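You operate a simulated robot arm through the tools that you are given. There is no shell and no other tool. Be economical: measure what you need, move in short steps, check, and stop when the job is done.

Carry out the task below with a simulated robot arm. There is one attempt and no reset: what you move stays moved.

## Task
Change the filter's stained candle for the new one in the rack.
Fine: the old one stands in the rack; screw the new one home; leave the clean one tight; lid back on; spill nothing, break nothing.

Only the result counts: the job must be done as asked and must still hold three seconds after the hand-in. Knocking over, shifting, dropping, spilling or breaking anything else fails it. Lids that push on must go on centred and level and be pressed home; caps that screw on are set level and turned clockwise until they are tight.

## Robot
A 7-joint arm with a two-finger parallel gripper, fixed in place. Base frame: the origin is at the foot of the arm, x ahead of it, y to its left, z up. Units: mm, degrees, N and s.
With the tool pointing down near the work surface it reaches from about 220 to 740 mm from the base axis. Its first joint turns from -166.0 to 166.0 degrees. Payload 1.57 kg.
The tool frame sits at the grasp point between the pads (the TCP): z along the fingers, y along the line on which they close. The tips reach 30 mm beyond it. The gripper opens to 110 mm. The fingers are 24 mm wide and 12 mm thick; the gripper's body (48 by 112 mm) begins 78 mm behind the TCP.
Orientation is told as [roll, pitch, yaw] about the base's x, y, z axes, in that order, counted from this pose: with the fingers straight down and closing along the base's y, the tool's x points along the base's -x, its y along +y and its z along -z.

## Interface
- The arm moves only by the tool move_arm. Its argument "commands" is a list of rows, each an object (a shift or turn left out is 0, a gripper value left out holds the last) with "angular": the turn, a rotation vector about the tool's x, y, z in degrees, a list of three; "travel": the shift along the tool's x, y, z in mm, a list of three; "gripper": the closure, from 0 (fully open) to 1 (shut). In form: [{"angular": [wx, wy, wz], "travel": [tx, ty, tz], "gripper": gripper}, ...]. A call has 1 to 8 rows; each row is the pose to reach, as a shift and turn from the pose commanded when the call began, along the tool's axes at that moment. Rows are played at 5 a second. More than 50 mm and 8.6 degrees between two rows, or a gripper value outside its range, and nothing of the call is played. Where a pose cannot be reached the arm comes as near as it can. A force on the tool above 40 N (or 10 N above the force at the start of the call, whichever is more), or a blocked arm, ends the call early, and 0.2 s more pass. Each finger travels about 45 mm/s and halts on what it meets, pressing with about 38 N; the grip force reading is that of the motor and also rises with nothing between the fingers. The clock runs only during rows and for 0.2 s after the last one: add rows that repeat a pose to give the fingers time. It gives the time, the measured TCP pose, the force on the tool (base axes), the opening and the grip force at its end, in the units of the frame above (readings bear some noise), with the torque about the TCP (base axes, N m) and any sound that the robot's microphone picked up.
- Cameras (640 x 400 px; columns grow to the right, rows downward): "scene" is fixed at [398.6, 499.5, 1616.6]; the picture's right is [-1.00, 0.08, 0.00], its down [0.06, 0.81, -0.59] and it looks along [-0.05, -0.58, -0.81] (base axes); focal length 214 px, centre (320, 200). "wrist" rides on the gripper at [70, 16, -141] in the tool frame; the picture's right is [-0.23, 0.97, 0.00], its down [-0.85, -0.20, -0.48] and it looks along [-0.47, -0.11, 0.88] (tool axes); focal length 222 px, centre (320, 200). There is no depth. A picture from a camera that has moved, and an enlarged one, comes with that camera's place and axes in the base frame and with its lens.
- capture(camera): a new picture of that camera. No time passes.
- slide_trunk(by): slides the trunk up (or, below 0, down) by that many mm; the arm rides with it, the base frame stays. It gives what a move gives, with no picture.
- enlarge(camera, box): a new picture of the part [left, top, right, bottom] of that camera's present view, enlarged. No time passes.
- close_job(): hands the job in; it is judged then, once.

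Work in short steps. Places have to be worked out from the pictures, the camera data and where the tool is seen: move nearer, look again, correct. Check each grasp and each placing, and mend what went wrong. You have 120 turns and 64 pictures in all, those below and enlarged ones among them. Open the gripper and draw the arm clear of the work before you hand the job in, unless the task says otherwise.

The tools are called after "Request:" as name(argument=value, ...) on one line, values as JSON. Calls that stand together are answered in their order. move_arm: Moves the arm, as the interface text tells. Its arguments: {"type":"object","properties":{"commands":{"type":"array","items":{"type":"object","properties":{"angular":{"type":"array","items":{"type":"number"}},"travel":{"type":"array","items":{"type":"number"}},"gripper":{"type":"number"}}}}},"required":["commands"]} The other tools are called the same way: slide_trunk (by) slides the trunk up or down; capture (camera) takes a picture; enlarge (camera, box) takes an enlarged picture of a part of a camera's view; close_job () hands the job in.

At the start:

```text
time: 0.0
position: [315.6, 112.5, 1383.1]
ee_rot: [0.0, -0.1, 0.0]
ft_force: [-1.0, 0.6, 0.4]
torque: [-0.01, -0.01, -0.03]
gripper_width: 109.9
gripper_force: 0.1
trunk travel left (down, up): [-535.0, 55.0]
```

scene: 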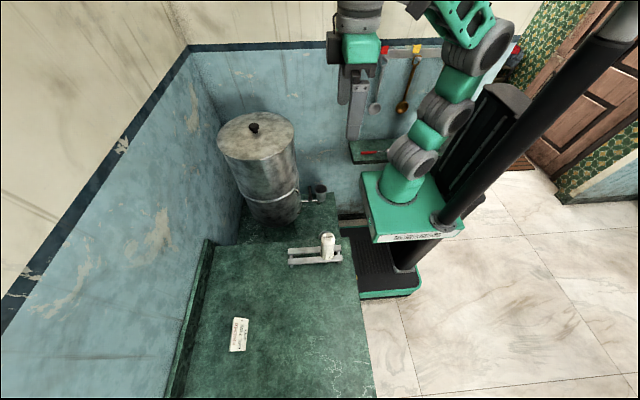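
wrist: 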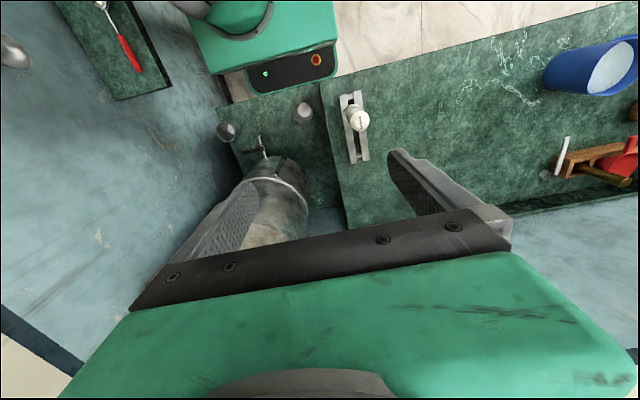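

I start by looking closely at the filter and the rack.

Request:
enlarge(camera="scene", box=[200, 90, 360, 280])

Request:
enlarge(camera="wrist", box=[200, 70, 420, 260])

Request:
enlarge(camera="scene", box=[200, 300, 280, 360])

```text
2.11 times, centred on (280, 185) of scene
camera zoom: at [398.6, 499.5, 1616.6], right [-1.0, 0.08, 0.0], down [0.06, 0.81, -0.59], along [-0.05, -0.58, -0.81], focal length 452 px, centre (404, 232)
```

zoom: 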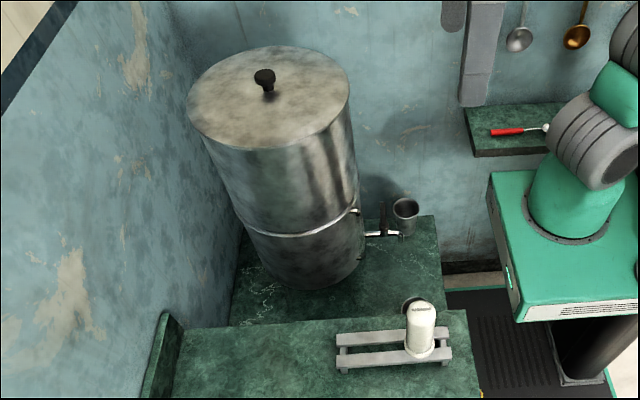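

```text
2.11 times, centred on (310, 165) of wrist
camera zoom: at [246.0, 129.8, 1523.8], right [0.23, 0.97, 0.0], down [0.85, -0.2, 0.48], along [0.47, -0.11, -0.88], focal length 468 px, centre (341, 274)
```

zoom: 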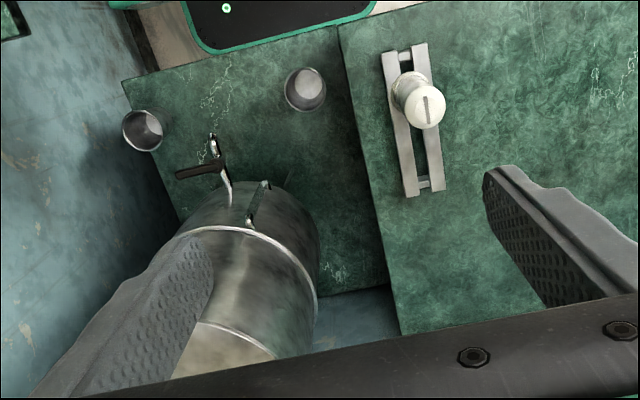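

```text
6.67 times, centred on (240, 330) of scene
camera zoom: at [398.6, 499.5, 1616.6], right [-1.0, 0.08, 0.0], down [0.06, 0.81, -0.59], along [-0.05, -0.58, -0.81], focal length 1430 px, centre (853, -667)
```

zoom: 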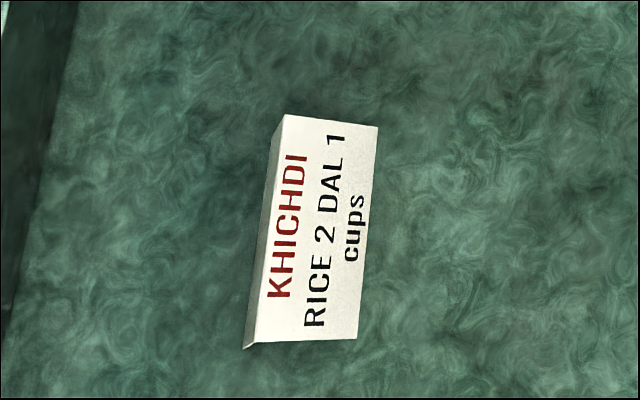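

The filter has a knobbed lid; the new candle stands in the low-x end of the rack (about x 348, y 200). I move towards the filter at height for a second view of the lid.

Request:
move_arm(commands=[{"travel": [-20, -10, -20]}, {"travel": [-50, -25, -40]}, {"travel": [-85, -45, -50]}, {"travel": [-120, -65, -50]}, {"travel": [-120, -65, -50]}])

Request:
capture(camera="wrist")

Request:
capture(camera="scene")

```text
time: 1.0
position: [422.0, 52.2, 1389.6]
ee_rot: [0.0, -0.3, -0.4]
ft_force: [8.4, 2.7, -10.5]
torque: [-0.48, 0.49, -0.21]
gripper_width: 110.2
gripper_force: 0.2
out of reach, approached as far as the arm can: row 1, 2, 3, 4, 5
trunk travel left (down, up): [-535.0, 55.0]
stopped in row 5: the force on the tool passed its limit (the readings are from after the stop); the commanded pose is now the measured one
```

```text
58 pictures are left
camera wrist: at [352.6, 70.0, 1530.6], right [0.24, 0.97, 0.0], down [0.85, -0.21, 0.48], along [0.47, -0.11, -0.88], focal length 222 px, centre (320, 200)
```

wrist: 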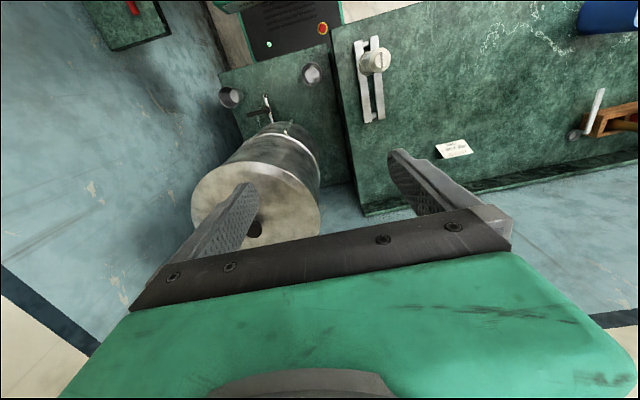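

```text
57 pictures are left
```

scene: 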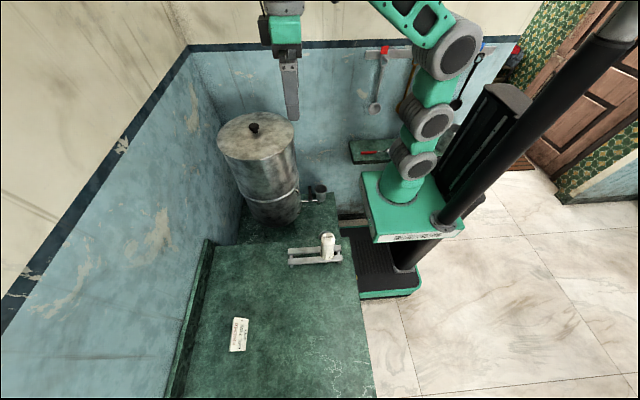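

Triangulated, the knob top is at about (562, -105, 1195), lid about 250 mm across. I move down and towards it for a nearer look.

Request:
move_arm(commands=[{"travel": [0, -10, 20]}, {"travel": [-20, -30, 40]}, {"travel": [-40, -55, 60]}, {"travel": [-60, -85, 75]}, {"travel": [-80, -110, 90]}, {"travel": [-100, -135, 100]}, {"travel": [-100, -140, 100]}, {"travel": [-100, -140, 100]}])

Request:
capture(camera="wrist")

```text
time: 2.8
position: [521.7, -89.1, 1288.1]
ee_rot: [0.0, -0.1, -0.5]
ft_force: [0.2, -0.3, 0.1]
torque: [0.02, 0.01, -0.03]
gripper_width: 109.9
gripper_force: 0.1
trunk travel left (down, up): [-535.0, 55.0]
```

```text
56 pictures are left
camera wrist: at [453.5, -71.3, 1430.5], right [0.24, 0.97, 0.0], down [0.85, -0.21, 0.48], along [0.47, -0.11, -0.88], focal length 222 px, centre (320, 200)
```

wrist: 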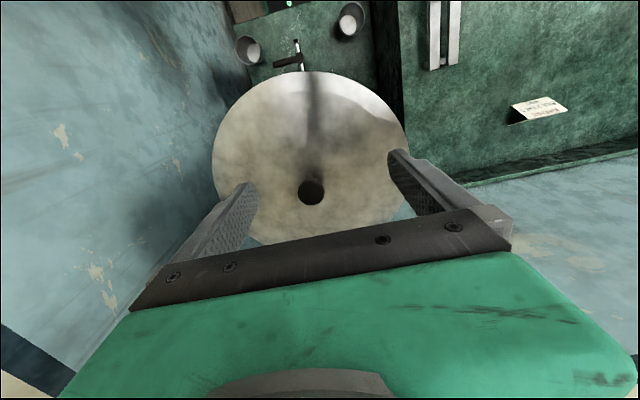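

Knob seen at about (563, -107), top ~1203, lid plane ~1162. I go over it, then look again from the scene.

Request:
move_arm(commands=[{"travel": [-20, -9, 0], "angular": [0, 0, -0.4]}, {"travel": [-41, -18, 10]}, {"travel": [-41, -18, 40]}, {"travel": [-41, -18, 50]}, {"travel": [-41, -18, 50]}])

Request:
enlarge(camera="scene", box=[200, 60, 310, 170])

Request:
enlarge(camera="wrist", box=[200, 40, 420, 240])

```text
time: 4.0
position: [560.6, -106.1, 1238.5]
ee_rot: [0.0, -0.1, -0.4]
ft_force: [0.2, 1.1, -0.7]
torque: [0.01, 0.02, 0.0]
gripper_width: 110.1
gripper_force: 0.1
trunk travel left (down, up): [-535.0, 55.0]
```

```text
3.64 times, centred on (255, 115) of scene
camera zoom: at [398.6, 499.5, 1616.6], right [-1.0, 0.08, 0.0], down [0.06, 0.81, -0.59], along [-0.05, -0.58, -0.81], focal length 780 px, centre (556, 509)
```

zoom: 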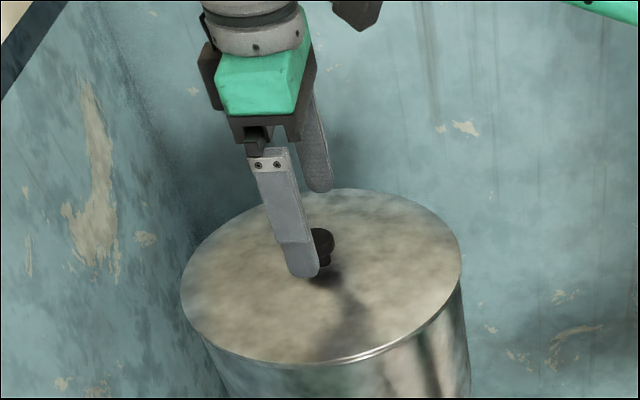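

```text
2.00 times, centred on (310, 140) of wrist
camera zoom: at [493.7, -89.3, 1380.2], right [0.24, 0.97, 0.0], down [0.85, -0.21, 0.48], along [0.47, -0.11, -0.88], focal length 444 px, centre (340, 320)
```

zoom: 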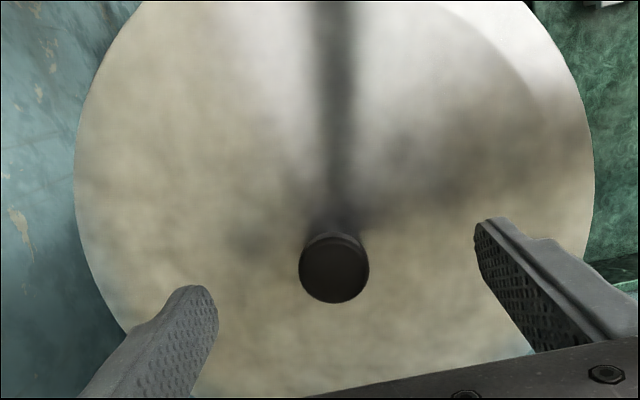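

Confirmed: knob centre (563, -108). I go down to z 1198 and close on it.

Request:
move_arm(commands=[{"travel": [-2, -2, 15]}, {"travel": [-2, -2, 30]}, {"travel": [-2, -2, 40]}, {"travel": [-2, -2, 40]}])

Request:
move_arm(commands=[{"gripper": 0.5}, {"gripper": 0.9}, {"gripper": 0.9}, {"gripper": 0.9}, {"gripper": 0.9}, {"gripper": 0.9}, {"gripper": 0.9}])

```text
time: 5.0
position: [563.3, -108.3, 1203.7]
ee_rot: [-0.1, -0.6, -0.5]
ft_force: [5.2, -0.3, 22.1]
torque: [0.95, 0.08, -0.23]
gripper_width: 110.0
gripper_force: 0.0
trunk travel left (down, up): [-535.0, 55.0]
```

```text
time: 5.9
position: [562.7, -108.8, 1203.1]
ee_rot: [-0.1, -0.5, -0.4]
ft_force: [2.1, 1.7, 10.7]
torque: [0.55, 0.09, -0.05]
gripper_width: 54.0
gripper_force: 6.6
trunk travel left (down, up): [-535.0, 55.0]
stopped in row 4: the force on the tool passed its limit (the readings are from after the stop); the commanded pose is now the measured one
```

The tips touched the lid (surface ~1173). I raise 5 mm and close again.

Request:
move_arm(commands=[{"travel": [0, 0, -6]}, {"travel": [0, 0, -6]}, {"travel": [0, 0, -6], "gripper": 0.9}, {"travel": [0, 0, -6], "gripper": 0.9}, {"travel": [0, 0, -6], "gripper": 0.9}, {"travel": [0, 0, -6], "gripper": 0.9}, {"travel": [0, 0, -6], "gripper": 0.9}])

Request:
enlarge(camera="scene", box=[200, 60, 310, 170])

```text
time: 7.5
position: [562.7, -108.6, 1208.0]
ee_rot: [0.0, -0.3, -0.4]
ft_force: [0.6, 0.6, -2.3]
torque: [-0.01, 0.0, 0.01]
gripper_width: 30.1
gripper_force: 37.9
trunk travel left (down, up): [-535.0, 55.0]
```

```text
3.64 times, centred on (255, 115) of scene
camera zoom: at [398.6, 499.5, 1616.6], right [-1.0, 0.08, 0.0], down [0.06, 0.81, -0.59], along [-0.05, -0.58, -0.81], focal length 780 px, centre (556, 509)
```

zoom: 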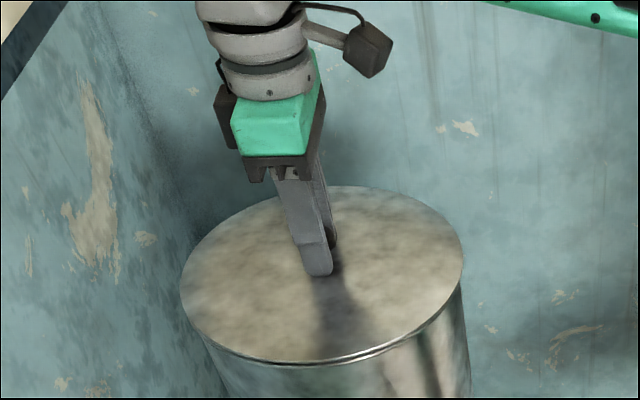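

Knob held (30 mm). I lift the lid straight up, slowly at first.

Request:
move_arm(commands=[{"travel": [0, 0, -4]}, {"travel": [0, 0, -10]}, {"travel": [0, 0, -20]}, {"travel": [0, 0, -35]}, {"travel": [0, 0, -55]}, {"travel": [0, 0, -75]}, {"travel": [0, 0, -75]}])

Request:
capture(camera="scene")

```text
time: 9.1
position: [562.3, -108.5, 1285.9]
ee_rot: [0.0, -0.2, -0.4]
ft_force: [0.3, 1.1, -1.7]
torque: [0.0, 0.01, 0.01]
gripper_width: 29.9
gripper_force: 37.8
trunk travel left (down, up): [-535.0, 55.0]
```

```text
52 pictures are left
```

scene: 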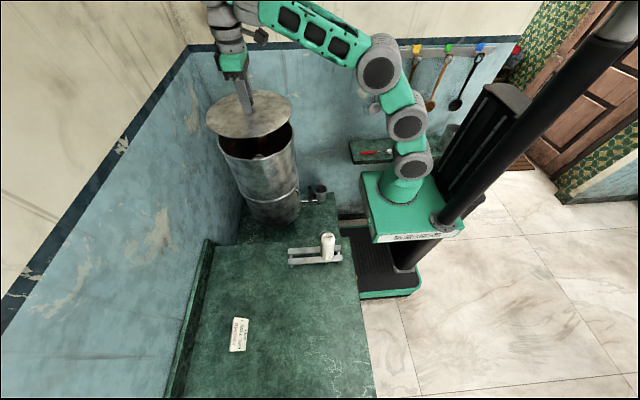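

The lid is free. I carry it to open counter at about (450, 400), first sideways at height.

Request:
move_arm(commands=[{"travel": [2, 15, 0]}, {"travel": [8, 45, 0]}, {"travel": [14, 85, 0]}, {"travel": [22, 125, 0]}, {"travel": [30, 165, 0]}, {"travel": [40, 205, 0]}, {"travel": [50, 240, 0]}, {"travel": [55, 255, 0]}])

Request:
move_arm(commands=[{"travel": [5, 20, 5]}, {"travel": [15, 60, 25]}, {"travel": [25, 100, 50]}, {"travel": [38, 140, 80]}, {"travel": [48, 180, 110]}, {"travel": [54, 220, 135]}, {"travel": [57, 248, 150]}, {"travel": [57, 253, 155]}])

Request:
capture(camera="scene")

```text
time: 10.9
position: [507.2, 145.4, 1282.2]
ee_rot: [0.0, -0.2, -0.4]
ft_force: [-0.3, -0.5, -2.0]
torque: [0.0, 0.01, -0.01]
gripper_width: 30.1
gripper_force: 38.1
trunk travel left (down, up): [-535.0, 55.0]
```

```text
refused: row 4 steps farther than a row can; nothing moved
```

```text
51 pictures are left
```

scene: 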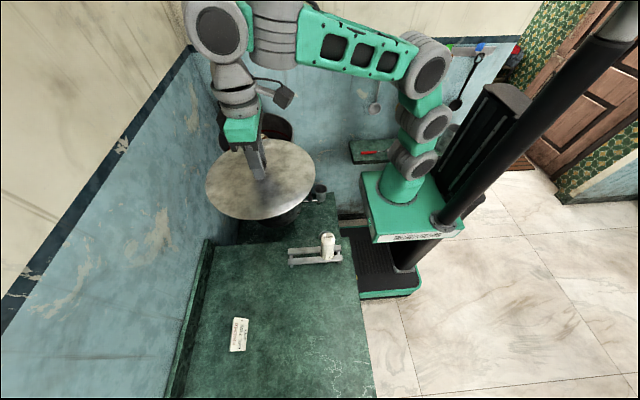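

The lid is level in the grip; I carry on with smaller rows.

Request:
move_arm(commands=[{"travel": [5, 25, 5]}, {"travel": [15, 62, 15]}, {"travel": [25, 100, 30]}, {"travel": [35, 138, 50]}, {"travel": [45, 175, 75]}, {"travel": [52, 212, 100]}, {"travel": [57, 245, 120]}, {"travel": [57, 253, 125]}])

Request:
move_arm(commands=[{"travel": [0, 0, 25]}, {"travel": [0, 0, 65]}, {"travel": [0, 0, 105]}, {"travel": [0, 0, 145]}, {"travel": [0, 0, 175]}, {"travel": [0, 0, 190]}, {"travel": [0, 0, 195]}, {"travel": [0, 0, 195]}])

Request:
capture(camera="scene")

```text
time: 12.7
position: [456.1, 400.5, 1157.5]
ee_rot: [-0.1, -0.2, -0.4]
ft_force: [-0.8, -0.4, -2.2]
torque: [0.0, -0.03, -0.01]
gripper_width: 30.0
gripper_force: 37.9
trunk travel left (down, up): [-535.0, 55.0]
```

```text
time: 14.5
position: [472.5, 417.5, 986.1]
ee_rot: [-0.4, 0.0, -0.4]
ft_force: [0.9, -0.8, -2.3]
torque: [0.01, -0.03, -0.02]
gripper_width: 29.9
gripper_force: 37.9
out of reach, approached as far as the arm can: row 5, 6, 7, 8
trunk travel left (down, up): [-535.0, 55.0]
```

```text
50 pictures are left
```

scene: 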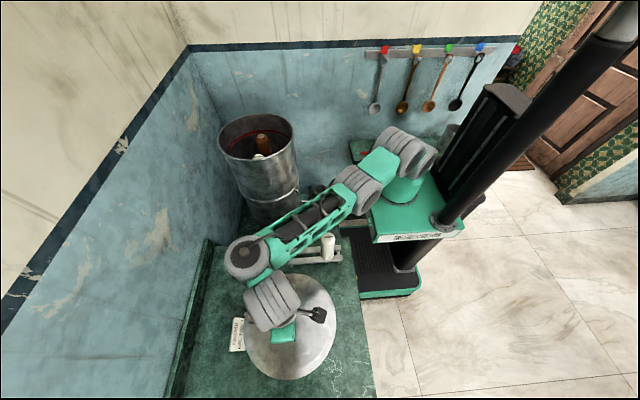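

The arm needs the trunk lower here. I slide the trunk down 70 mm with the lid held, still well above the counter.

Request:
slide_trunk(by=-70)

Request:
capture(camera="scene")

```text
time: 15.6
position: [472.9, 416.6, 916.6]
ee_rot: [-0.2, 0.1, -0.4]
ft_force: [-0.2, 0.0, -1.6]
torque: [-0.02, 0.01, -0.03]
gripper_width: 30.0
gripper_force: 37.9
trunk travel left (down, up): [-465.0, 125.0]
```

```text
49 pictures are left
```

scene: 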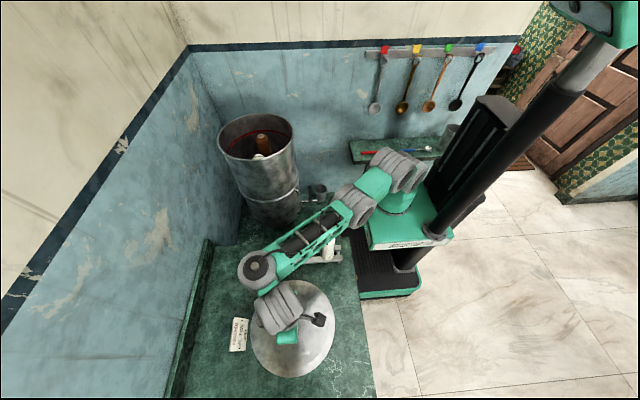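

Inside the filter I see the brown candle and a second, white one that must stay. I lower the lid the last bit, shifting 15 mm away from the note.

Request:
move_arm(commands=[{"travel": [8, -5, 0]}, {"travel": [16, -10, 8]}, {"travel": [16, -10, 16]}, {"travel": [16, -10, 22]}, {"travel": [16, -10, 26]}, {"travel": [16, -10, 28]}, {"travel": [16, -10, 28]}])

```text
time: 17.2
position: [471.9, 423.6, 904.8]
ee_rot: [-0.5, 0.5, -0.4]
ft_force: [-0.2, 0.2, -1.1]
torque: [0.0, 0.04, 0.0]
gripper_width: 30.1
gripper_force: 38.0
out of reach, approached as far as the arm can: row 1, 2, 3, 4, 5, 6, 7
trunk travel left (down, up): [-465.0, 125.0]
```

Still at the edge of reach. I raise the lid 130 mm, then will slide the trunk down 130.

Request:
move_arm(commands=[{"travel": [5, -5, -15]}, {"travel": [15, -15, -50]}, {"travel": [15, -20, -90]}, {"travel": [15, -20, -125]}, {"travel": [15, -20, -140]}, {"travel": [15, -20, -140]}])

Request:
slide_trunk(by=-130)

```text
time: 18.6
position: [458.0, 404.7, 1046.5]
ee_rot: [-0.3, 0.1, -0.4]
ft_force: [-0.2, 0.0, -2.2]
torque: [-0.01, 0.01, 0.02]
gripper_width: 29.8
gripper_force: 37.8
trunk travel left (down, up): [-465.0, 125.0]
```

```text
time: 20.2
position: [457.7, 404.2, 917.1]
ee_rot: [-0.2, 0.1, -0.5]
ft_force: [0.5, -0.2, -3.4]
torque: [0.03, 0.0, -0.01]
gripper_width: 29.9
gripper_force: 38.1
trunk travel left (down, up): [-335.0, 255.0]
```

Now I lower gently until the lid touches.

Request:
move_arm(commands=[{"travel": [0, 0, 8]}, {"travel": [0, 0, 16]}, {"travel": [0, 0, 22]}, {"travel": [0, 0, 26]}, {"travel": [0, 0, 28]}, {"travel": [0, 0, 28]}])

Request:
enlarge(camera="scene", box=[200, 220, 380, 400])

```text
time: 21.6
position: [456.8, 405.4, 888.8]
ee_rot: [-0.2, 0.2, -0.4]
ft_force: [-0.7, -0.2, -2.6]
torque: [-0.01, -0.03, 0.01]
gripper_width: 29.9
gripper_force: 38.1
trunk travel left (down, up): [-335.0, 255.0]
```

```text
2.22 times, centred on (290, 310) of scene
camera zoom: at [398.6, 499.5, 1616.6], right [-1.0, 0.08, 0.0], down [0.06, 0.81, -0.59], along [-0.05, -0.58, -0.81], focal length 477 px, centre (387, -44)
```

zoom: 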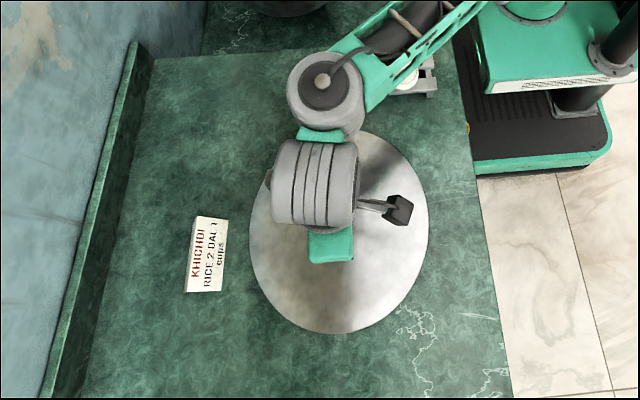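

Clear all round. I keep lowering in small steps, watching the force.

Request:
move_arm(commands=[{"travel": [0, 0, 3]}, {"travel": [0, 0, 6]}, {"travel": [0, 0, 9]}, {"travel": [0, 0, 9]}])

```text
time: 22.6
position: [457.9, 405.3, 879.9]
ee_rot: [-0.3, 0.1, -0.5]
ft_force: [-0.6, 0.2, -2.7]
torque: [-0.01, 0.03, -0.01]
gripper_width: 29.8
gripper_force: 38.1
trunk travel left (down, up): [-335.0, 255.0]
```

Request:
move_arm(commands=[{"travel": [0, 0, 2]}, {"travel": [0, 0, 4]}, {"travel": [0, 0, 6]}, {"travel": [0, 0, 7]}, {"travel": [0, 0, 7]}])

```text
time: 23.8
position: [458.0, 403.6, 872.2]
ee_rot: [-0.2, 0.1, -0.3]
ft_force: [-0.3, 0.3, -3.1]
torque: [-0.02, -0.02, 0.0]
gripper_width: 29.8
gripper_force: 37.9
trunk travel left (down, up): [-335.0, 255.0]
```

No contact yet; a few more millimetres.

Request:
move_arm(commands=[{"travel": [0, 0, 2]}, {"travel": [0, 0, 4]}, {"travel": [0, 0, 5]}, {"travel": [0, 0, 5]}])

Request:
enlarge(camera="scene", box=[250, 260, 350, 390])

Request:
capture(camera="wrist")

```text
time: 24.8
position: [457.2, 404.6, 868.3]
ee_rot: [-0.2, 0.0, -0.4]
ft_force: [0.5, -0.3, -2.3]
torque: [-0.03, 0.0, 0.01]
gripper_width: 30.0
gripper_force: 37.8
trunk travel left (down, up): [-335.0, 255.0]
```

```text
3.08 times, centred on (300, 325) of scene
camera zoom: at [398.6, 499.5, 1616.6], right [-1.0, 0.08, 0.0], down [0.06, 0.81, -0.59], along [-0.05, -0.58, -0.81], focal length 660 px, centre (382, -185)
```

zoom: 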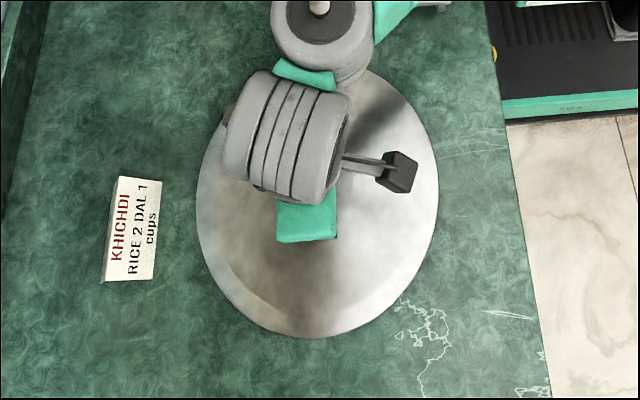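

```text
46 pictures are left
camera wrist: at [389.5, 422.9, 1009.6], right [0.23, 0.97, 0.0], down [0.85, -0.2, 0.48], along [0.46, -0.12, -0.88], focal length 222 px, centre (320, 200)
```

wrist: 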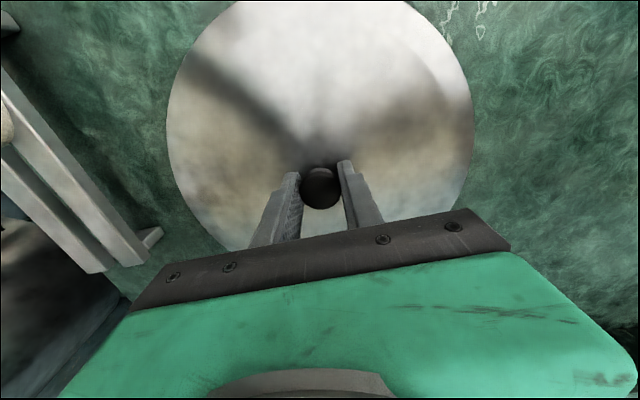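

Request:
move_arm(commands=[{"travel": [0, 0, 2]}, {"travel": [0, 0, 4]}, {"travel": [0, 0, 6]}, {"travel": [0, 0, 8]}, {"travel": [0, 0, 8]}])

```text
time: 26.1
position: [459.1, 405.7, 866.3]
ee_rot: [0.2, -0.4, -0.4]
ft_force: [-0.7, 1.2, 10.8]
torque: [-0.66, 1.03, 0.08]
gripper_width: 29.7
gripper_force: 38.1
trunk travel left (down, up): [-335.0, 255.0]
stopped in row 5: the force on the tool passed its limit (the readings are from after the stop); the commanded pose is now the measured one
```

Contact: the lid stands on the counter. I ease the load, open, and rise.

Request:
move_arm(commands=[{"travel": [0, 0, -1]}, {"travel": [0, 0, -1], "gripper": 0.5}, {"travel": [0, 0, -1], "gripper": 0.5}, {"travel": [0, 0, -1], "gripper": 0.5}, {"travel": [0, 0, -1], "gripper": 0.5}, {"travel": [0, 0, -20]}, {"travel": [0, 0, -60]}, {"travel": [0, 0, -80]}])

Request:
capture(camera="wrist")

```text
time: 27.9
position: [458.1, 403.7, 944.6]
ee_rot: [0.0, -0.3, -0.4]
ft_force: [0.5, -0.2, 0.1]
torque: [0.0, -0.05, 0.03]
gripper_width: 54.9
gripper_force: 0.1
trunk travel left (down, up): [-335.0, 255.0]
```

```text
45 pictures are left
camera wrist: at [389.6, 422.1, 1085.1], right [0.24, 0.97, 0.0], down [0.85, -0.21, 0.48], along [0.47, -0.11, -0.88], focal length 222 px, centre (320, 200)
```

wrist: 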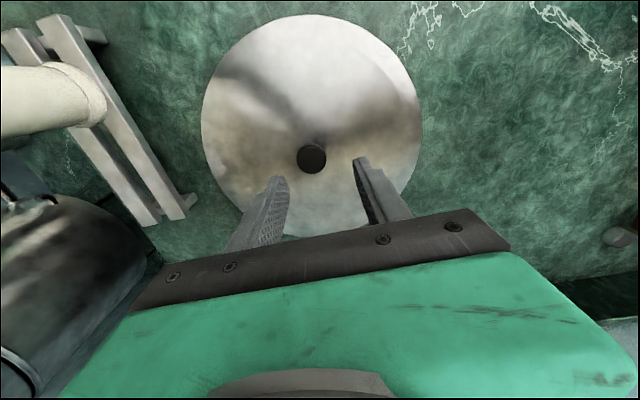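

The lid is down on the counter. I rise, bring the trunk back up, and go to look into the filter.

Request:
move_arm(commands=[{"travel": [0, 0, -30]}, {"travel": [0, 0, -70]}, {"travel": [0, 0, -110]}, {"travel": [0, 0, -130], "gripper": 0}, {"travel": [0, 0, -130], "gripper": 0}, {"travel": [0, 0, -130], "gripper": 0}])

Request:
slide_trunk(by=200)

Request:
move_arm(commands=[{"travel": [0, -30, 0]}, {"travel": [-10, -70, -10]}, {"travel": [-20, -110, -20]}, {"travel": [-30, -150, -25]}, {"travel": [-40, -190, -25]}, {"travel": [-50, -230, -25]}, {"travel": [-55, -265, -25]}, {"travel": [-55, -275, -25]}])

Request:
capture(camera="scene")

```text
time: 29.3
position: [457.7, 405.0, 1075.3]
ee_rot: [0.2, -0.2, -0.5]
ft_force: [0.7, -0.4, 0.3]
torque: [0.02, -0.01, -0.01]
gripper_width: 110.0
gripper_force: 0.0
trunk travel left (down, up): [-335.0, 255.0]
```

```text
time: 31.5
position: [457.3, 405.7, 1274.0]
ee_rot: [0.1, -0.3, -0.4]
ft_force: [-0.3, 0.3, -0.3]
torque: [-0.04, 0.02, -0.01]
gripper_width: 110.1
gripper_force: 0.1
trunk travel left (down, up): [-535.0, 55.0]
```

```text
time: 33.3
position: [509.4, 128.3, 1299.2]
ee_rot: [0.1, -0.3, -0.4]
ft_force: [-0.8, 0.5, 0.0]
torque: [0.02, 0.01, -0.03]
gripper_width: 110.3
gripper_force: 0.1
trunk travel left (down, up): [-535.0, 55.0]
```

```text
44 pictures are left
```

scene: 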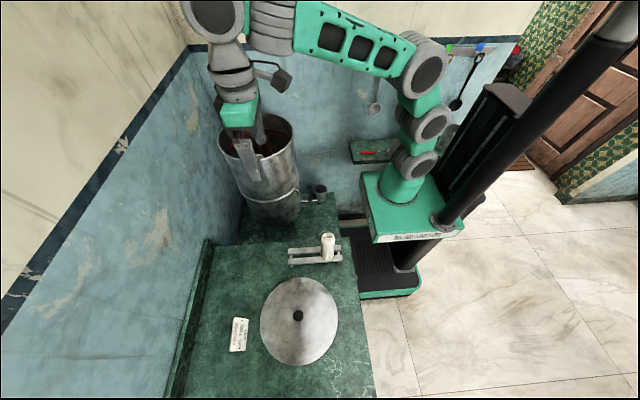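

Next I go above the filter and look in.

Request:
move_arm(commands=[{"travel": [-4, -25, 0]}, {"travel": [-12, -65, 0]}, {"travel": [-22, -110, 0]}, {"travel": [-30, -155, 0]}, {"travel": [-38, -200, 0]}, {"travel": [-45, -235, 0]}, {"travel": [-45, -237, 0]}])

Request:
enlarge(camera="wrist", box=[190, 40, 430, 240])

Request:
enlarge(camera="scene", box=[200, 90, 310, 170])

```text
time: 34.9
position: [553.9, -106.9, 1298.4]
ee_rot: [0.1, -0.2, -0.4]
ft_force: [0.0, -1.1, 0.4]
torque: [0.02, -0.01, -0.02]
gripper_width: 109.9
gripper_force: 0.1
trunk travel left (down, up): [-535.0, 55.0]
```

```text
2.00 times, centred on (310, 140) of wrist
camera zoom: at [484.0, -90.4, 1439.3], right [0.23, 0.97, 0.0], down [0.85, -0.21, 0.48], along [0.47, -0.11, -0.88], focal length 444 px, centre (340, 320)
```

zoom: 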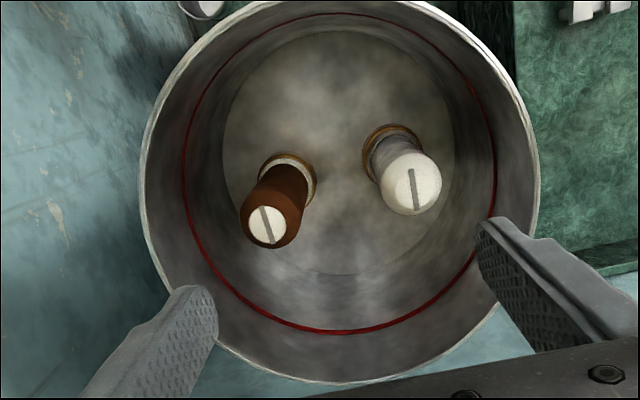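

```text
5.00 times, centred on (255, 130) of scene
camera zoom: at [398.6, 499.5, 1616.6], right [-1.0, 0.08, 0.0], down [0.06, 0.81, -0.59], along [-0.05, -0.58, -0.81], focal length 1072 px, centre (645, 550)
```

zoom: 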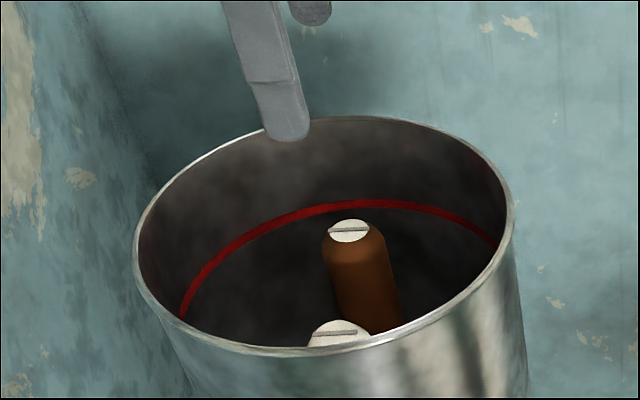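

Two candles: stained at about (564, -164), clean at (564, -56), tops ~1116. I go above the stained one, rotate the hand +68° (so I can unscrew back), and part-open to 72 mm.

Request:
move_arm(commands=[{"travel": [-5, -29, 0], "angular": [0, 0, 8.5], "gripper": 0.35}, {"travel": [-10, -57, 0], "angular": [0, 0, 17]}, {"travel": [-10, -57, 10], "angular": [0, 0, 25.5]}, {"travel": [-10, -57, 30], "angular": [0, 0, 34]}, {"travel": [-10, -57, 50], "angular": [0, 0, 42.5]}, {"travel": [-10, -57, 70], "angular": [0, 0, 51]}, {"travel": [-10, -57, 80], "angular": [0, 0, 59.5]}, {"travel": [-10, -57, 80], "angular": [0, 0, 68]}])

Request:
enlarge(camera="wrist", box=[190, 40, 430, 240])

Request:
enlarge(camera="scene", box=[200, 60, 320, 170])

```text
time: 36.7
position: [563.2, -166.3, 1218.0]
ee_rot: [0.3, 0.0, -68.6]
ft_force: [0.4, 0.9, -0.4]
torque: [0.01, 0.04, -0.03]
gripper_width: 71.3
gripper_force: 0.1
trunk travel left (down, up): [-535.0, 55.0]
```

```text
2.00 times, centred on (310, 140) of wrist
camera zoom: at [553.1, -94.4, 1360.4], right [0.99, 0.14, 0.01], down [0.12, -0.87, 0.48], along [0.07, -0.47, -0.88], focal length 444 px, centre (340, 320)
```

zoom: 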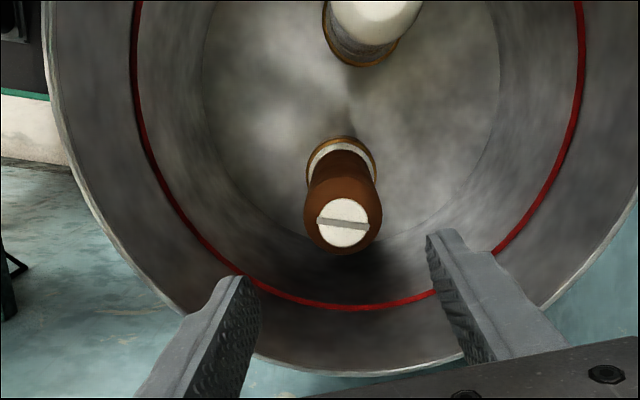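

```text
3.64 times, centred on (260, 115) of scene
camera zoom: at [398.6, 499.5, 1616.6], right [-1.0, 0.08, 0.0], down [0.06, 0.81, -0.59], along [-0.05, -0.58, -0.81], focal length 780 px, centre (538, 509)
```

zoom: 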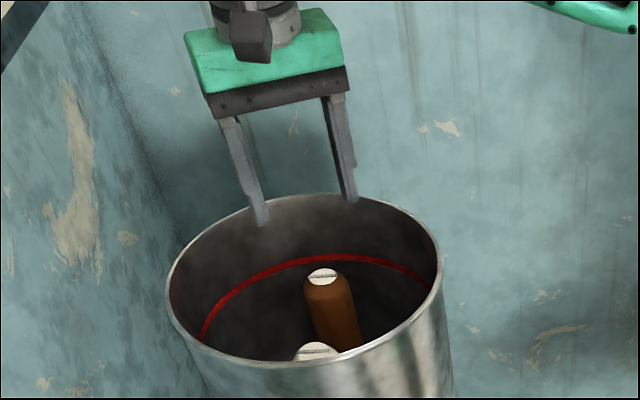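

Refined: stained candle axis (565, -164). I descend around it to TCP z 1096.

Request:
move_arm(commands=[{"travel": [1.4, 2.7, 20]}, {"travel": [1.4, 2.7, 55]}, {"travel": [1.4, 2.7, 85]}, {"travel": [1.4, 2.7, 108]}, {"travel": [1.4, 2.7, 120]}, {"travel": [1.4, 2.7, 122]}, {"travel": [1.4, 2.7, 122]}])

Request:
enlarge(camera="wrist", box=[190, 40, 430, 240])

Request:
enlarge(camera="scene", box=[200, 60, 320, 170])

```text
time: 38.3
position: [563.1, -163.2, 1098.2]
ee_rot: [0.4, 0.0, -68.4]
ft_force: [-0.2, 0.7, 0.4]
torque: [0.0, 0.02, 0.0]
gripper_width: 71.6
gripper_force: 0.0
trunk travel left (down, up): [-535.0, 55.0]
```

```text
2.00 times, centred on (310, 140) of wrist
camera zoom: at [555.6, -92.1, 1239.1], right [0.99, 0.15, 0.01], down [0.13, -0.87, 0.48], along [0.08, -0.47, -0.88], focal length 444 px, centre (340, 320)
```

zoom: 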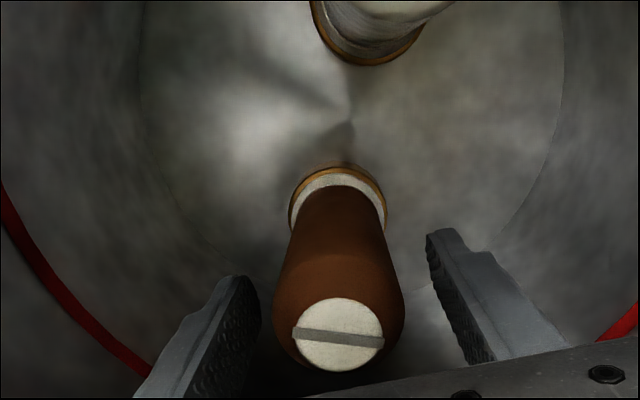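

```text
3.64 times, centred on (260, 115) of scene
camera zoom: at [398.6, 499.5, 1616.6], right [-1.0, 0.08, 0.0], down [0.06, 0.81, -0.59], along [-0.05, -0.58, -0.81], focal length 780 px, centre (538, 509)
```

zoom: 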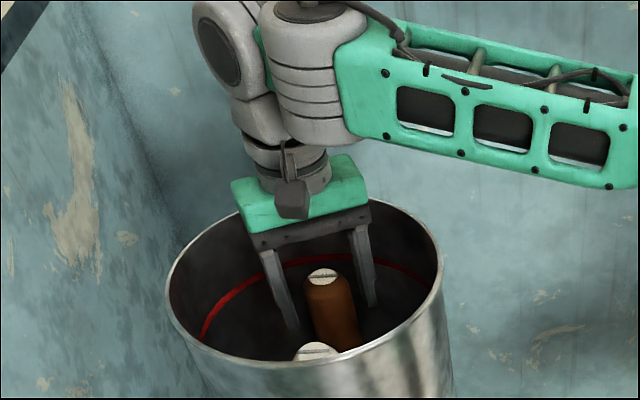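

The candle sits midway between the fingers. I close on it.

Request:
move_arm(commands=[{"gripper": 0.45}, {"gripper": 0.55}, {"gripper": 0.65}, {"gripper": 0.75}, {"gripper": 0.75}, {"gripper": 0.75}])

```text
time: 39.7
position: [565.0, -163.9, 1097.1]
ee_rot: [0.3, 0.2, -68.4]
ft_force: [-9.0, -1.6, -0.1]
torque: [-0.03, 0.33, -0.02]
gripper_width: 47.1
gripper_force: 38.0
trunk travel left (down, up): [-535.0, 55.0]
```

Held (47 mm). I turn counter-clockwise in small steps and watch the torque.

Request:
move_arm(commands=[{"angular": [0, 0, -5]}, {"angular": [0, 0, -12]}, {"angular": [0, 0, -20]}, {"angular": [0, 0, -28]}, {"angular": [0, 0, -36]}, {"angular": [0, 0, -44]}, {"angular": [0, 0, -52]}, {"angular": [0, 0, -60]}])

Request:
enlarge(camera="wrist", box=[190, 40, 430, 240])

```text
time: 41.5
position: [565.9, -166.1, 1097.5]
ee_rot: [0.3, -0.6, -8.4]
ft_force: [-9.2, -27.4, 4.2]
torque: [-0.82, 0.54, -0.04]
gripper_width: 46.2
gripper_force: 37.6
trunk travel left (down, up): [-535.0, 55.0]
```

```text
2.00 times, centred on (310, 140) of wrist
camera zoom: at [498.7, -138.8, 1238.4], right [0.37, 0.93, 0.01], down [0.81, -0.32, 0.48], along [0.45, -0.17, -0.87], focal length 444 px, centre (340, 320)
```

zoom: 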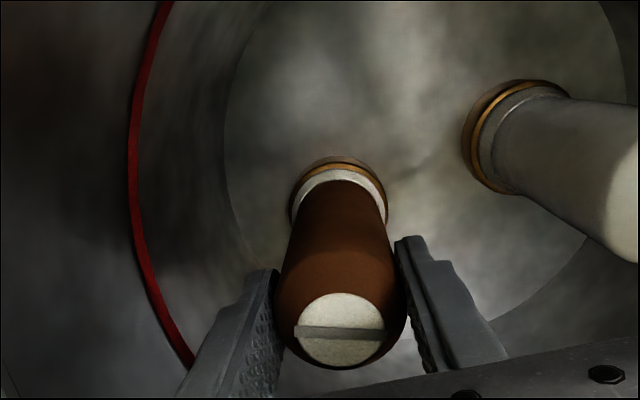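

The slot turned with the hand, so the candle is unscrewing; side pull shows its axis nearer y -167. I correct by 2.5 mm and turn 38° more, then open, turn back and regrip.

Request:
move_arm(commands=[{"travel": [0, -2.5, 0], "angular": [0, 0, -4]}, {"travel": [0, -2.5, -0.5], "angular": [0, 0, -12]}, {"travel": [0, -2.5, -0.5], "angular": [0, 0, -20]}, {"travel": [0, -2.5, -1], "angular": [0, 0, -28]}, {"travel": [0, -2.5, -1], "angular": [0, 0, -36]}, {"travel": [0, -2.5, -1], "angular": [0, 0, -38]}])

Request:
move_arm(commands=[{"gripper": 0.5}, {"gripper": 0.38}, {"gripper": 0.38}, {"gripper": 0.38}])

Request:
enlarge(camera="wrist", box=[190, 40, 430, 240])

```text
time: 42.9
position: [565.2, -165.6, 1098.5]
ee_rot: [0.0, -0.3, 29.7]
ft_force: [-1.8, -10.2, -1.1]
torque: [-0.2, -0.07, -0.01]
gripper_width: 46.5
gripper_force: 38.0
trunk travel left (down, up): [-535.0, 55.0]
```

```text
time: 43.9
position: [566.1, -163.5, 1096.9]
ee_rot: [0.1, -0.3, 29.7]
ft_force: [-0.3, -0.3, 0.6]
torque: [0.02, 0.01, -0.01]
gripper_width: 68.4
gripper_force: 0.0
trunk travel left (down, up): [-535.0, 55.0]
```

```text
2.00 times, centred on (310, 140) of wrist
camera zoom: at [497.6, -184.0, 1239.1], right [-0.28, 0.96, 0.0], down [0.84, 0.25, 0.48], along [0.46, 0.14, -0.88], focal length 444 px, centre (340, 320)
```

zoom: 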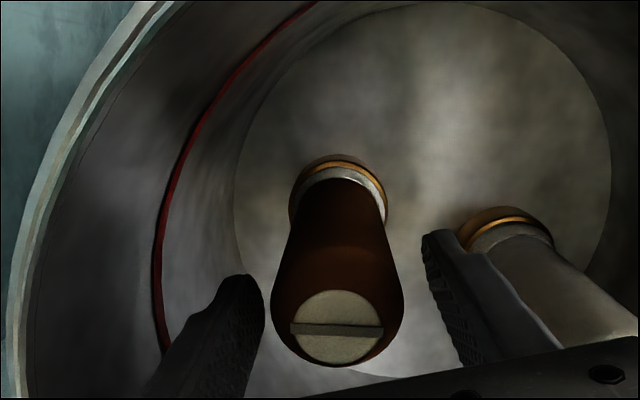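

98° turned so far. I re-centre, turn back 130°, and regrip.

Request:
move_arm(commands=[{"travel": [2.1, -1.7, 0], "angular": [0, 0, 8]}, {"travel": [2.1, -1.7, 0], "angular": [0, 0, 16]}, {"travel": [2.1, -1.7, 0], "angular": [0, 0, 24]}, {"travel": [2.1, -1.7, 0], "angular": [0, 0, 32]}, {"travel": [2.1, -1.7, 0], "angular": [0, 0, 40]}, {"travel": [2.1, -1.7, 0], "angular": [0, 0, 48]}, {"travel": [2.1, -1.7, 0], "angular": [0, 0, 56]}, {"travel": [2.1, -1.7, 0], "angular": [0, 0, 64]}])

Request:
move_arm(commands=[{"angular": [0, 0, 8]}, {"angular": [0, 0, 16]}, {"angular": [0, 0, 24]}, {"angular": [0, 0, 32]}, {"angular": [0, 0, 40]}, {"angular": [0, 0, 48]}, {"angular": [0, 0, 56]}, {"angular": [0, 0, 64]}])

Request:
move_arm(commands=[{"gripper": 0.45}, {"gripper": 0.55}, {"gripper": 0.65}, {"gripper": 0.75}, {"gripper": 0.75}])

```text
time: 45.7
position: [563.0, -166.7, 1097.8]
ee_rot: [0.3, -0.3, -34.5]
ft_force: [0.5, -0.1, -1.0]
torque: [-0.01, 0.01, -0.02]
gripper_width: 68.2
gripper_force: 0.1
trunk travel left (down, up): [-535.0, 55.0]
```

```text
time: 47.5
position: [564.5, -167.3, 1097.2]
ee_rot: [0.3, 0.2, -98.5]
ft_force: [0.1, -0.3, 0.3]
torque: [0.0, 0.01, 0.0]
gripper_width: 68.2
gripper_force: 0.1
trunk travel left (down, up): [-535.0, 55.0]
```

```text
time: 48.7
position: [564.1, -165.8, 1097.1]
ee_rot: [0.3, 0.2, -98.4]
ft_force: [1.9, -0.6, 0.3]
torque: [0.01, -0.08, -0.06]
gripper_width: 47.1
gripper_force: 37.9
trunk travel left (down, up): [-535.0, 55.0]
```

Well centred now. I unscrew another 128°.

Request:
move_arm(commands=[{"angular": [0, 0, -8]}, {"angular": [0, 0, -16]}, {"angular": [0, 0, -24]}, {"angular": [0, 0, -32]}, {"angular": [0, 0, -40]}, {"angular": [0, 0, -48]}, {"angular": [0, 0, -56]}, {"angular": [0, 0, -64]}])

Request:
move_arm(commands=[{"angular": [0, 0, -8]}, {"angular": [0, 0, -16]}, {"angular": [0, 0, -24]}, {"angular": [0, 0, -32]}, {"angular": [0, 0, -40]}, {"angular": [0, 0, -48]}, {"angular": [0, 0, -56]}, {"angular": [0, 0, -64]}])

Request:
enlarge(camera="wrist", box=[190, 40, 430, 240])

```text
time: 50.5
position: [566.3, -165.3, 1098.1]
ee_rot: [0.2, -0.2, -34.3]
ft_force: [13.7, 4.4, -1.0]
torque: [0.57, 0.05, 0.0]
gripper_width: 47.0
gripper_force: 38.2
trunk travel left (down, up): [-535.0, 55.0]
```

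```text
time: 52.3
position: [563.4, -166.0, 1096.7]
ee_rot: [0.1, -0.3, 29.7]
ft_force: [1.1, 4.1, 0.9]
torque: [-0.18, 0.46, -0.56]
gripper_width: 46.2
gripper_force: 38.1
trunk travel left (down, up): [-535.0, 55.0]
```

```text
2.00 times, centred on (310, 140) of wrist
camera zoom: at [496.0, -185.9, 1238.6], right [-0.28, 0.96, 0.0], down [0.84, 0.25, 0.48], along [0.46, 0.14, -0.88], focal length 444 px, centre (340, 320)
```

zoom: 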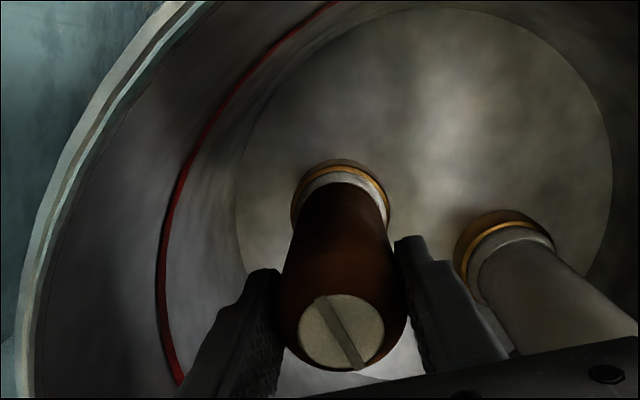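

The slot turned with the hand: about 226° in all. Another cycle.

Request:
move_arm(commands=[{"gripper": 0.5}, {"gripper": 0.38}, {"gripper": 0.38}, {"gripper": 0.38, "angular": [0, 0, 8]}, {"angular": [0, 0, 16]}, {"angular": [0, 0, 24]}, {"angular": [0, 0, 32]}, {"angular": [0, 0, 40]}])

Request:
move_arm(commands=[{"angular": [0, 0, 8.5]}, {"angular": [0, 0, 17]}, {"angular": [0, 0, 25.5]}, {"angular": [0, 0, 34]}, {"angular": [0, 0, 42.5]}, {"angular": [0, 0, 51]}, {"angular": [0, 0, 59.5]}, {"angular": [0, 0, 68]}])

Request:
move_arm(commands=[{"angular": [0, 0, 8.5]}, {"angular": [0, 0, 17]}, {"angular": [0, 0, 20]}, {"gripper": 0.45, "angular": [0, 0, 20]}, {"gripper": 0.55, "angular": [0, 0, 20]}, {"gripper": 0.65, "angular": [0, 0, 20]}, {"gripper": 0.75, "angular": [0, 0, 20]}, {"gripper": 0.75, "angular": [0, 0, 20]}])

Request:
move_arm(commands=[{"angular": [0, 0, -8]}, {"angular": [0, 0, -16]}, {"angular": [0, 0, -24]}, {"angular": [0, 0, -32]}, {"angular": [0, 0, -40]}, {"angular": [0, 0, -48]}, {"angular": [0, 0, -56]}, {"angular": [0, 0, -64]}])

Request:
move_arm(commands=[{"angular": [0, 0, -8]}, {"angular": [0, 0, -16]}, {"angular": [0, 0, -24]}, {"angular": [0, 0, -32]}, {"angular": [0, 0, -40]}, {"angular": [0, 0, -48]}, {"angular": [0, 0, -56]}, {"angular": [0, 0, -64]}])

Request:
enlarge(camera="wrist", box=[190, 40, 430, 240])

```text
time: 54.1
position: [563.7, -166.7, 1097.7]
ee_rot: [0.3, -0.2, -10.5]
ft_force: [-0.4, -0.4, -0.5]
torque: [0.02, 0.01, 0.02]
gripper_width: 68.2
gripper_force: 0.1
trunk travel left (down, up): [-535.0, 55.0]
```

```text
time: 55.9
position: [564.1, -166.2, 1096.9]
ee_rot: [0.3, 0.0, -78.6]
ft_force: [-0.1, -0.5, -0.4]
torque: [-0.01, 0.01, 0.01]
gripper_width: 68.4
gripper_force: 0.0
trunk travel left (down, up): [-535.0, 55.0]
```

```text
time: 57.7
position: [564.3, -166.4, 1098.9]
ee_rot: [0.3, 0.3, -98.4]
ft_force: [-0.8, 1.0, -0.1]
torque: [0.05, 0.09, -0.04]
gripper_width: 46.2
gripper_force: 37.8
trunk travel left (down, up): [-535.0, 55.0]
```

```text
time: 59.5
position: [564.7, -165.2, 1097.9]
ee_rot: [0.3, -0.3, -34.1]
ft_force: [6.1, 6.5, 2.9]
torque: [-0.06, -0.3, -0.3]
gripper_width: 46.9
gripper_force: 37.9
trunk travel left (down, up): [-535.0, 55.0]
```

```text
time: 61.3
position: [564.0, -165.2, 1098.5]
ee_rot: [0.0, -0.3, 29.6]
ft_force: [-3.4, 8.6, 0.7]
torque: [0.45, -0.32, -0.31]
gripper_width: 46.5
gripper_force: 38.2
trunk travel left (down, up): [-535.0, 55.0]
```

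```text
2.00 times, centred on (310, 140) of wrist
camera zoom: at [495.9, -186.0, 1239.7], right [-0.28, 0.96, 0.0], down [0.84, 0.25, 0.48], along [0.46, 0.14, -0.88], focal length 444 px, centre (340, 320)
```

zoom: 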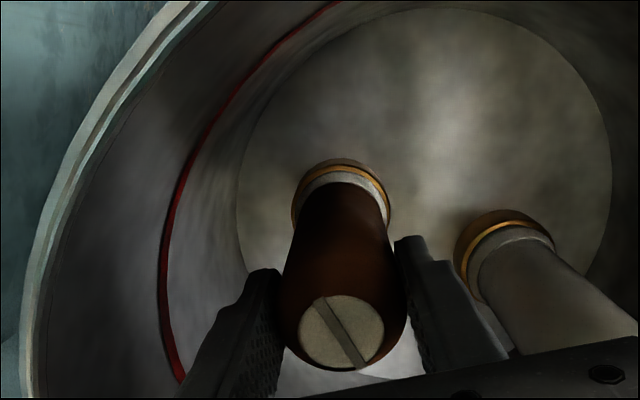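

The slot sits the same as before, so this time the fingers slipped round it or it is at the end of its thread. I test with a gentle 4 mm lift.

Request:
move_arm(commands=[{"travel": [0, 0, -1]}, {"travel": [0, 0, -2]}, {"travel": [0, 0, -4]}, {"travel": [0, 0, -4]}])

Request:
enlarge(camera="wrist", box=[190, 40, 430, 240])

```text
time: 62.3
position: [563.5, -166.1, 1099.4]
ee_rot: [0.0, -0.1, 29.6]
ft_force: [-5.2, 6.7, -14.7]
torque: [0.22, -0.05, -0.32]
gripper_width: 45.8
gripper_force: 38.2
trunk travel left (down, up): [-535.0, 55.0]
```

```text
2.00 times, centred on (310, 140) of wrist
camera zoom: at [496.7, -186.2, 1240.2], right [-0.28, 0.96, 0.0], down [0.84, 0.25, 0.48], along [0.46, 0.14, -0.88], focal length 444 px, centre (340, 320)
```

zoom: 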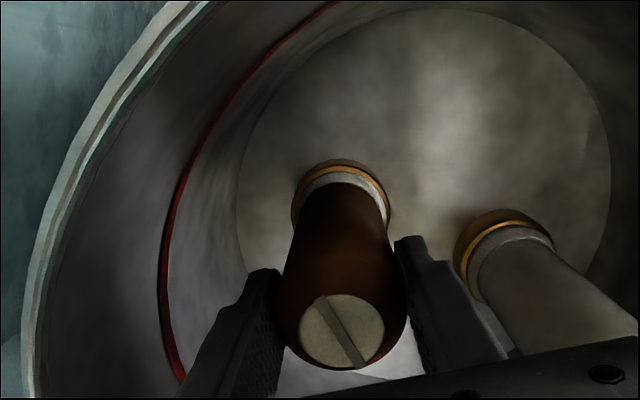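

It still holds (15 N for 2 mm). I go back to the former height, open, and look whether the candle springs round.

Request:
move_arm(commands=[{"travel": [0, 0, 2]}, {"travel": [0, 0, 3], "gripper": 0.5}, {"travel": [0, 0, 3], "gripper": 0.38}, {"travel": [0, 0, 3]}, {"travel": [0, 0, 3]}])

Request:
enlarge(camera="wrist", box=[190, 40, 430, 240])

Request:
enlarge(camera="scene", box=[200, 60, 320, 170])

```text
time: 63.5
position: [563.8, -166.4, 1098.6]
ee_rot: [0.0, -0.3, 29.6]
ft_force: [0.1, 0.9, 0.2]
torque: [0.01, 0.02, 0.02]
gripper_width: 68.2
gripper_force: 0.1
trunk travel left (down, up): [-535.0, 55.0]
```

```text
2.00 times, centred on (310, 140) of wrist
camera zoom: at [496.4, -186.8, 1239.2], right [-0.28, 0.96, 0.0], down [0.84, 0.25, 0.48], along [0.46, 0.14, -0.88], focal length 444 px, centre (340, 320)
```

zoom: 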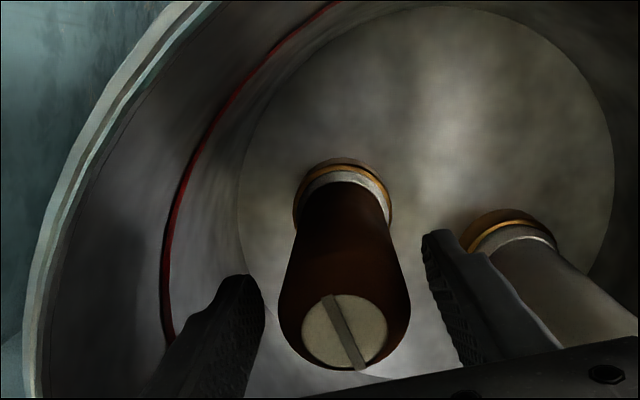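

```text
3.64 times, centred on (260, 115) of scene
camera zoom: at [398.6, 499.5, 1616.6], right [-1.0, 0.08, 0.0], down [0.06, 0.81, -0.59], along [-0.05, -0.58, -0.81], focal length 780 px, centre (538, 509)
```

zoom: 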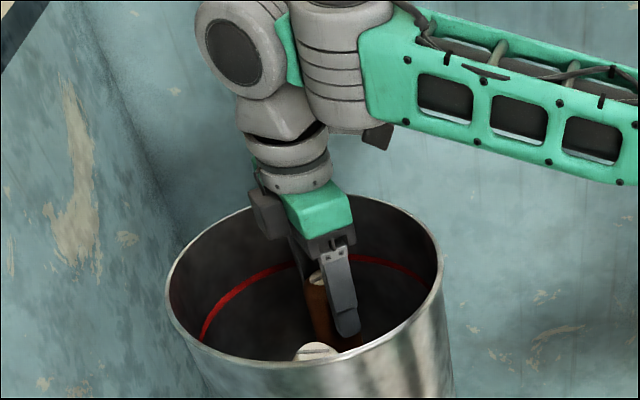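

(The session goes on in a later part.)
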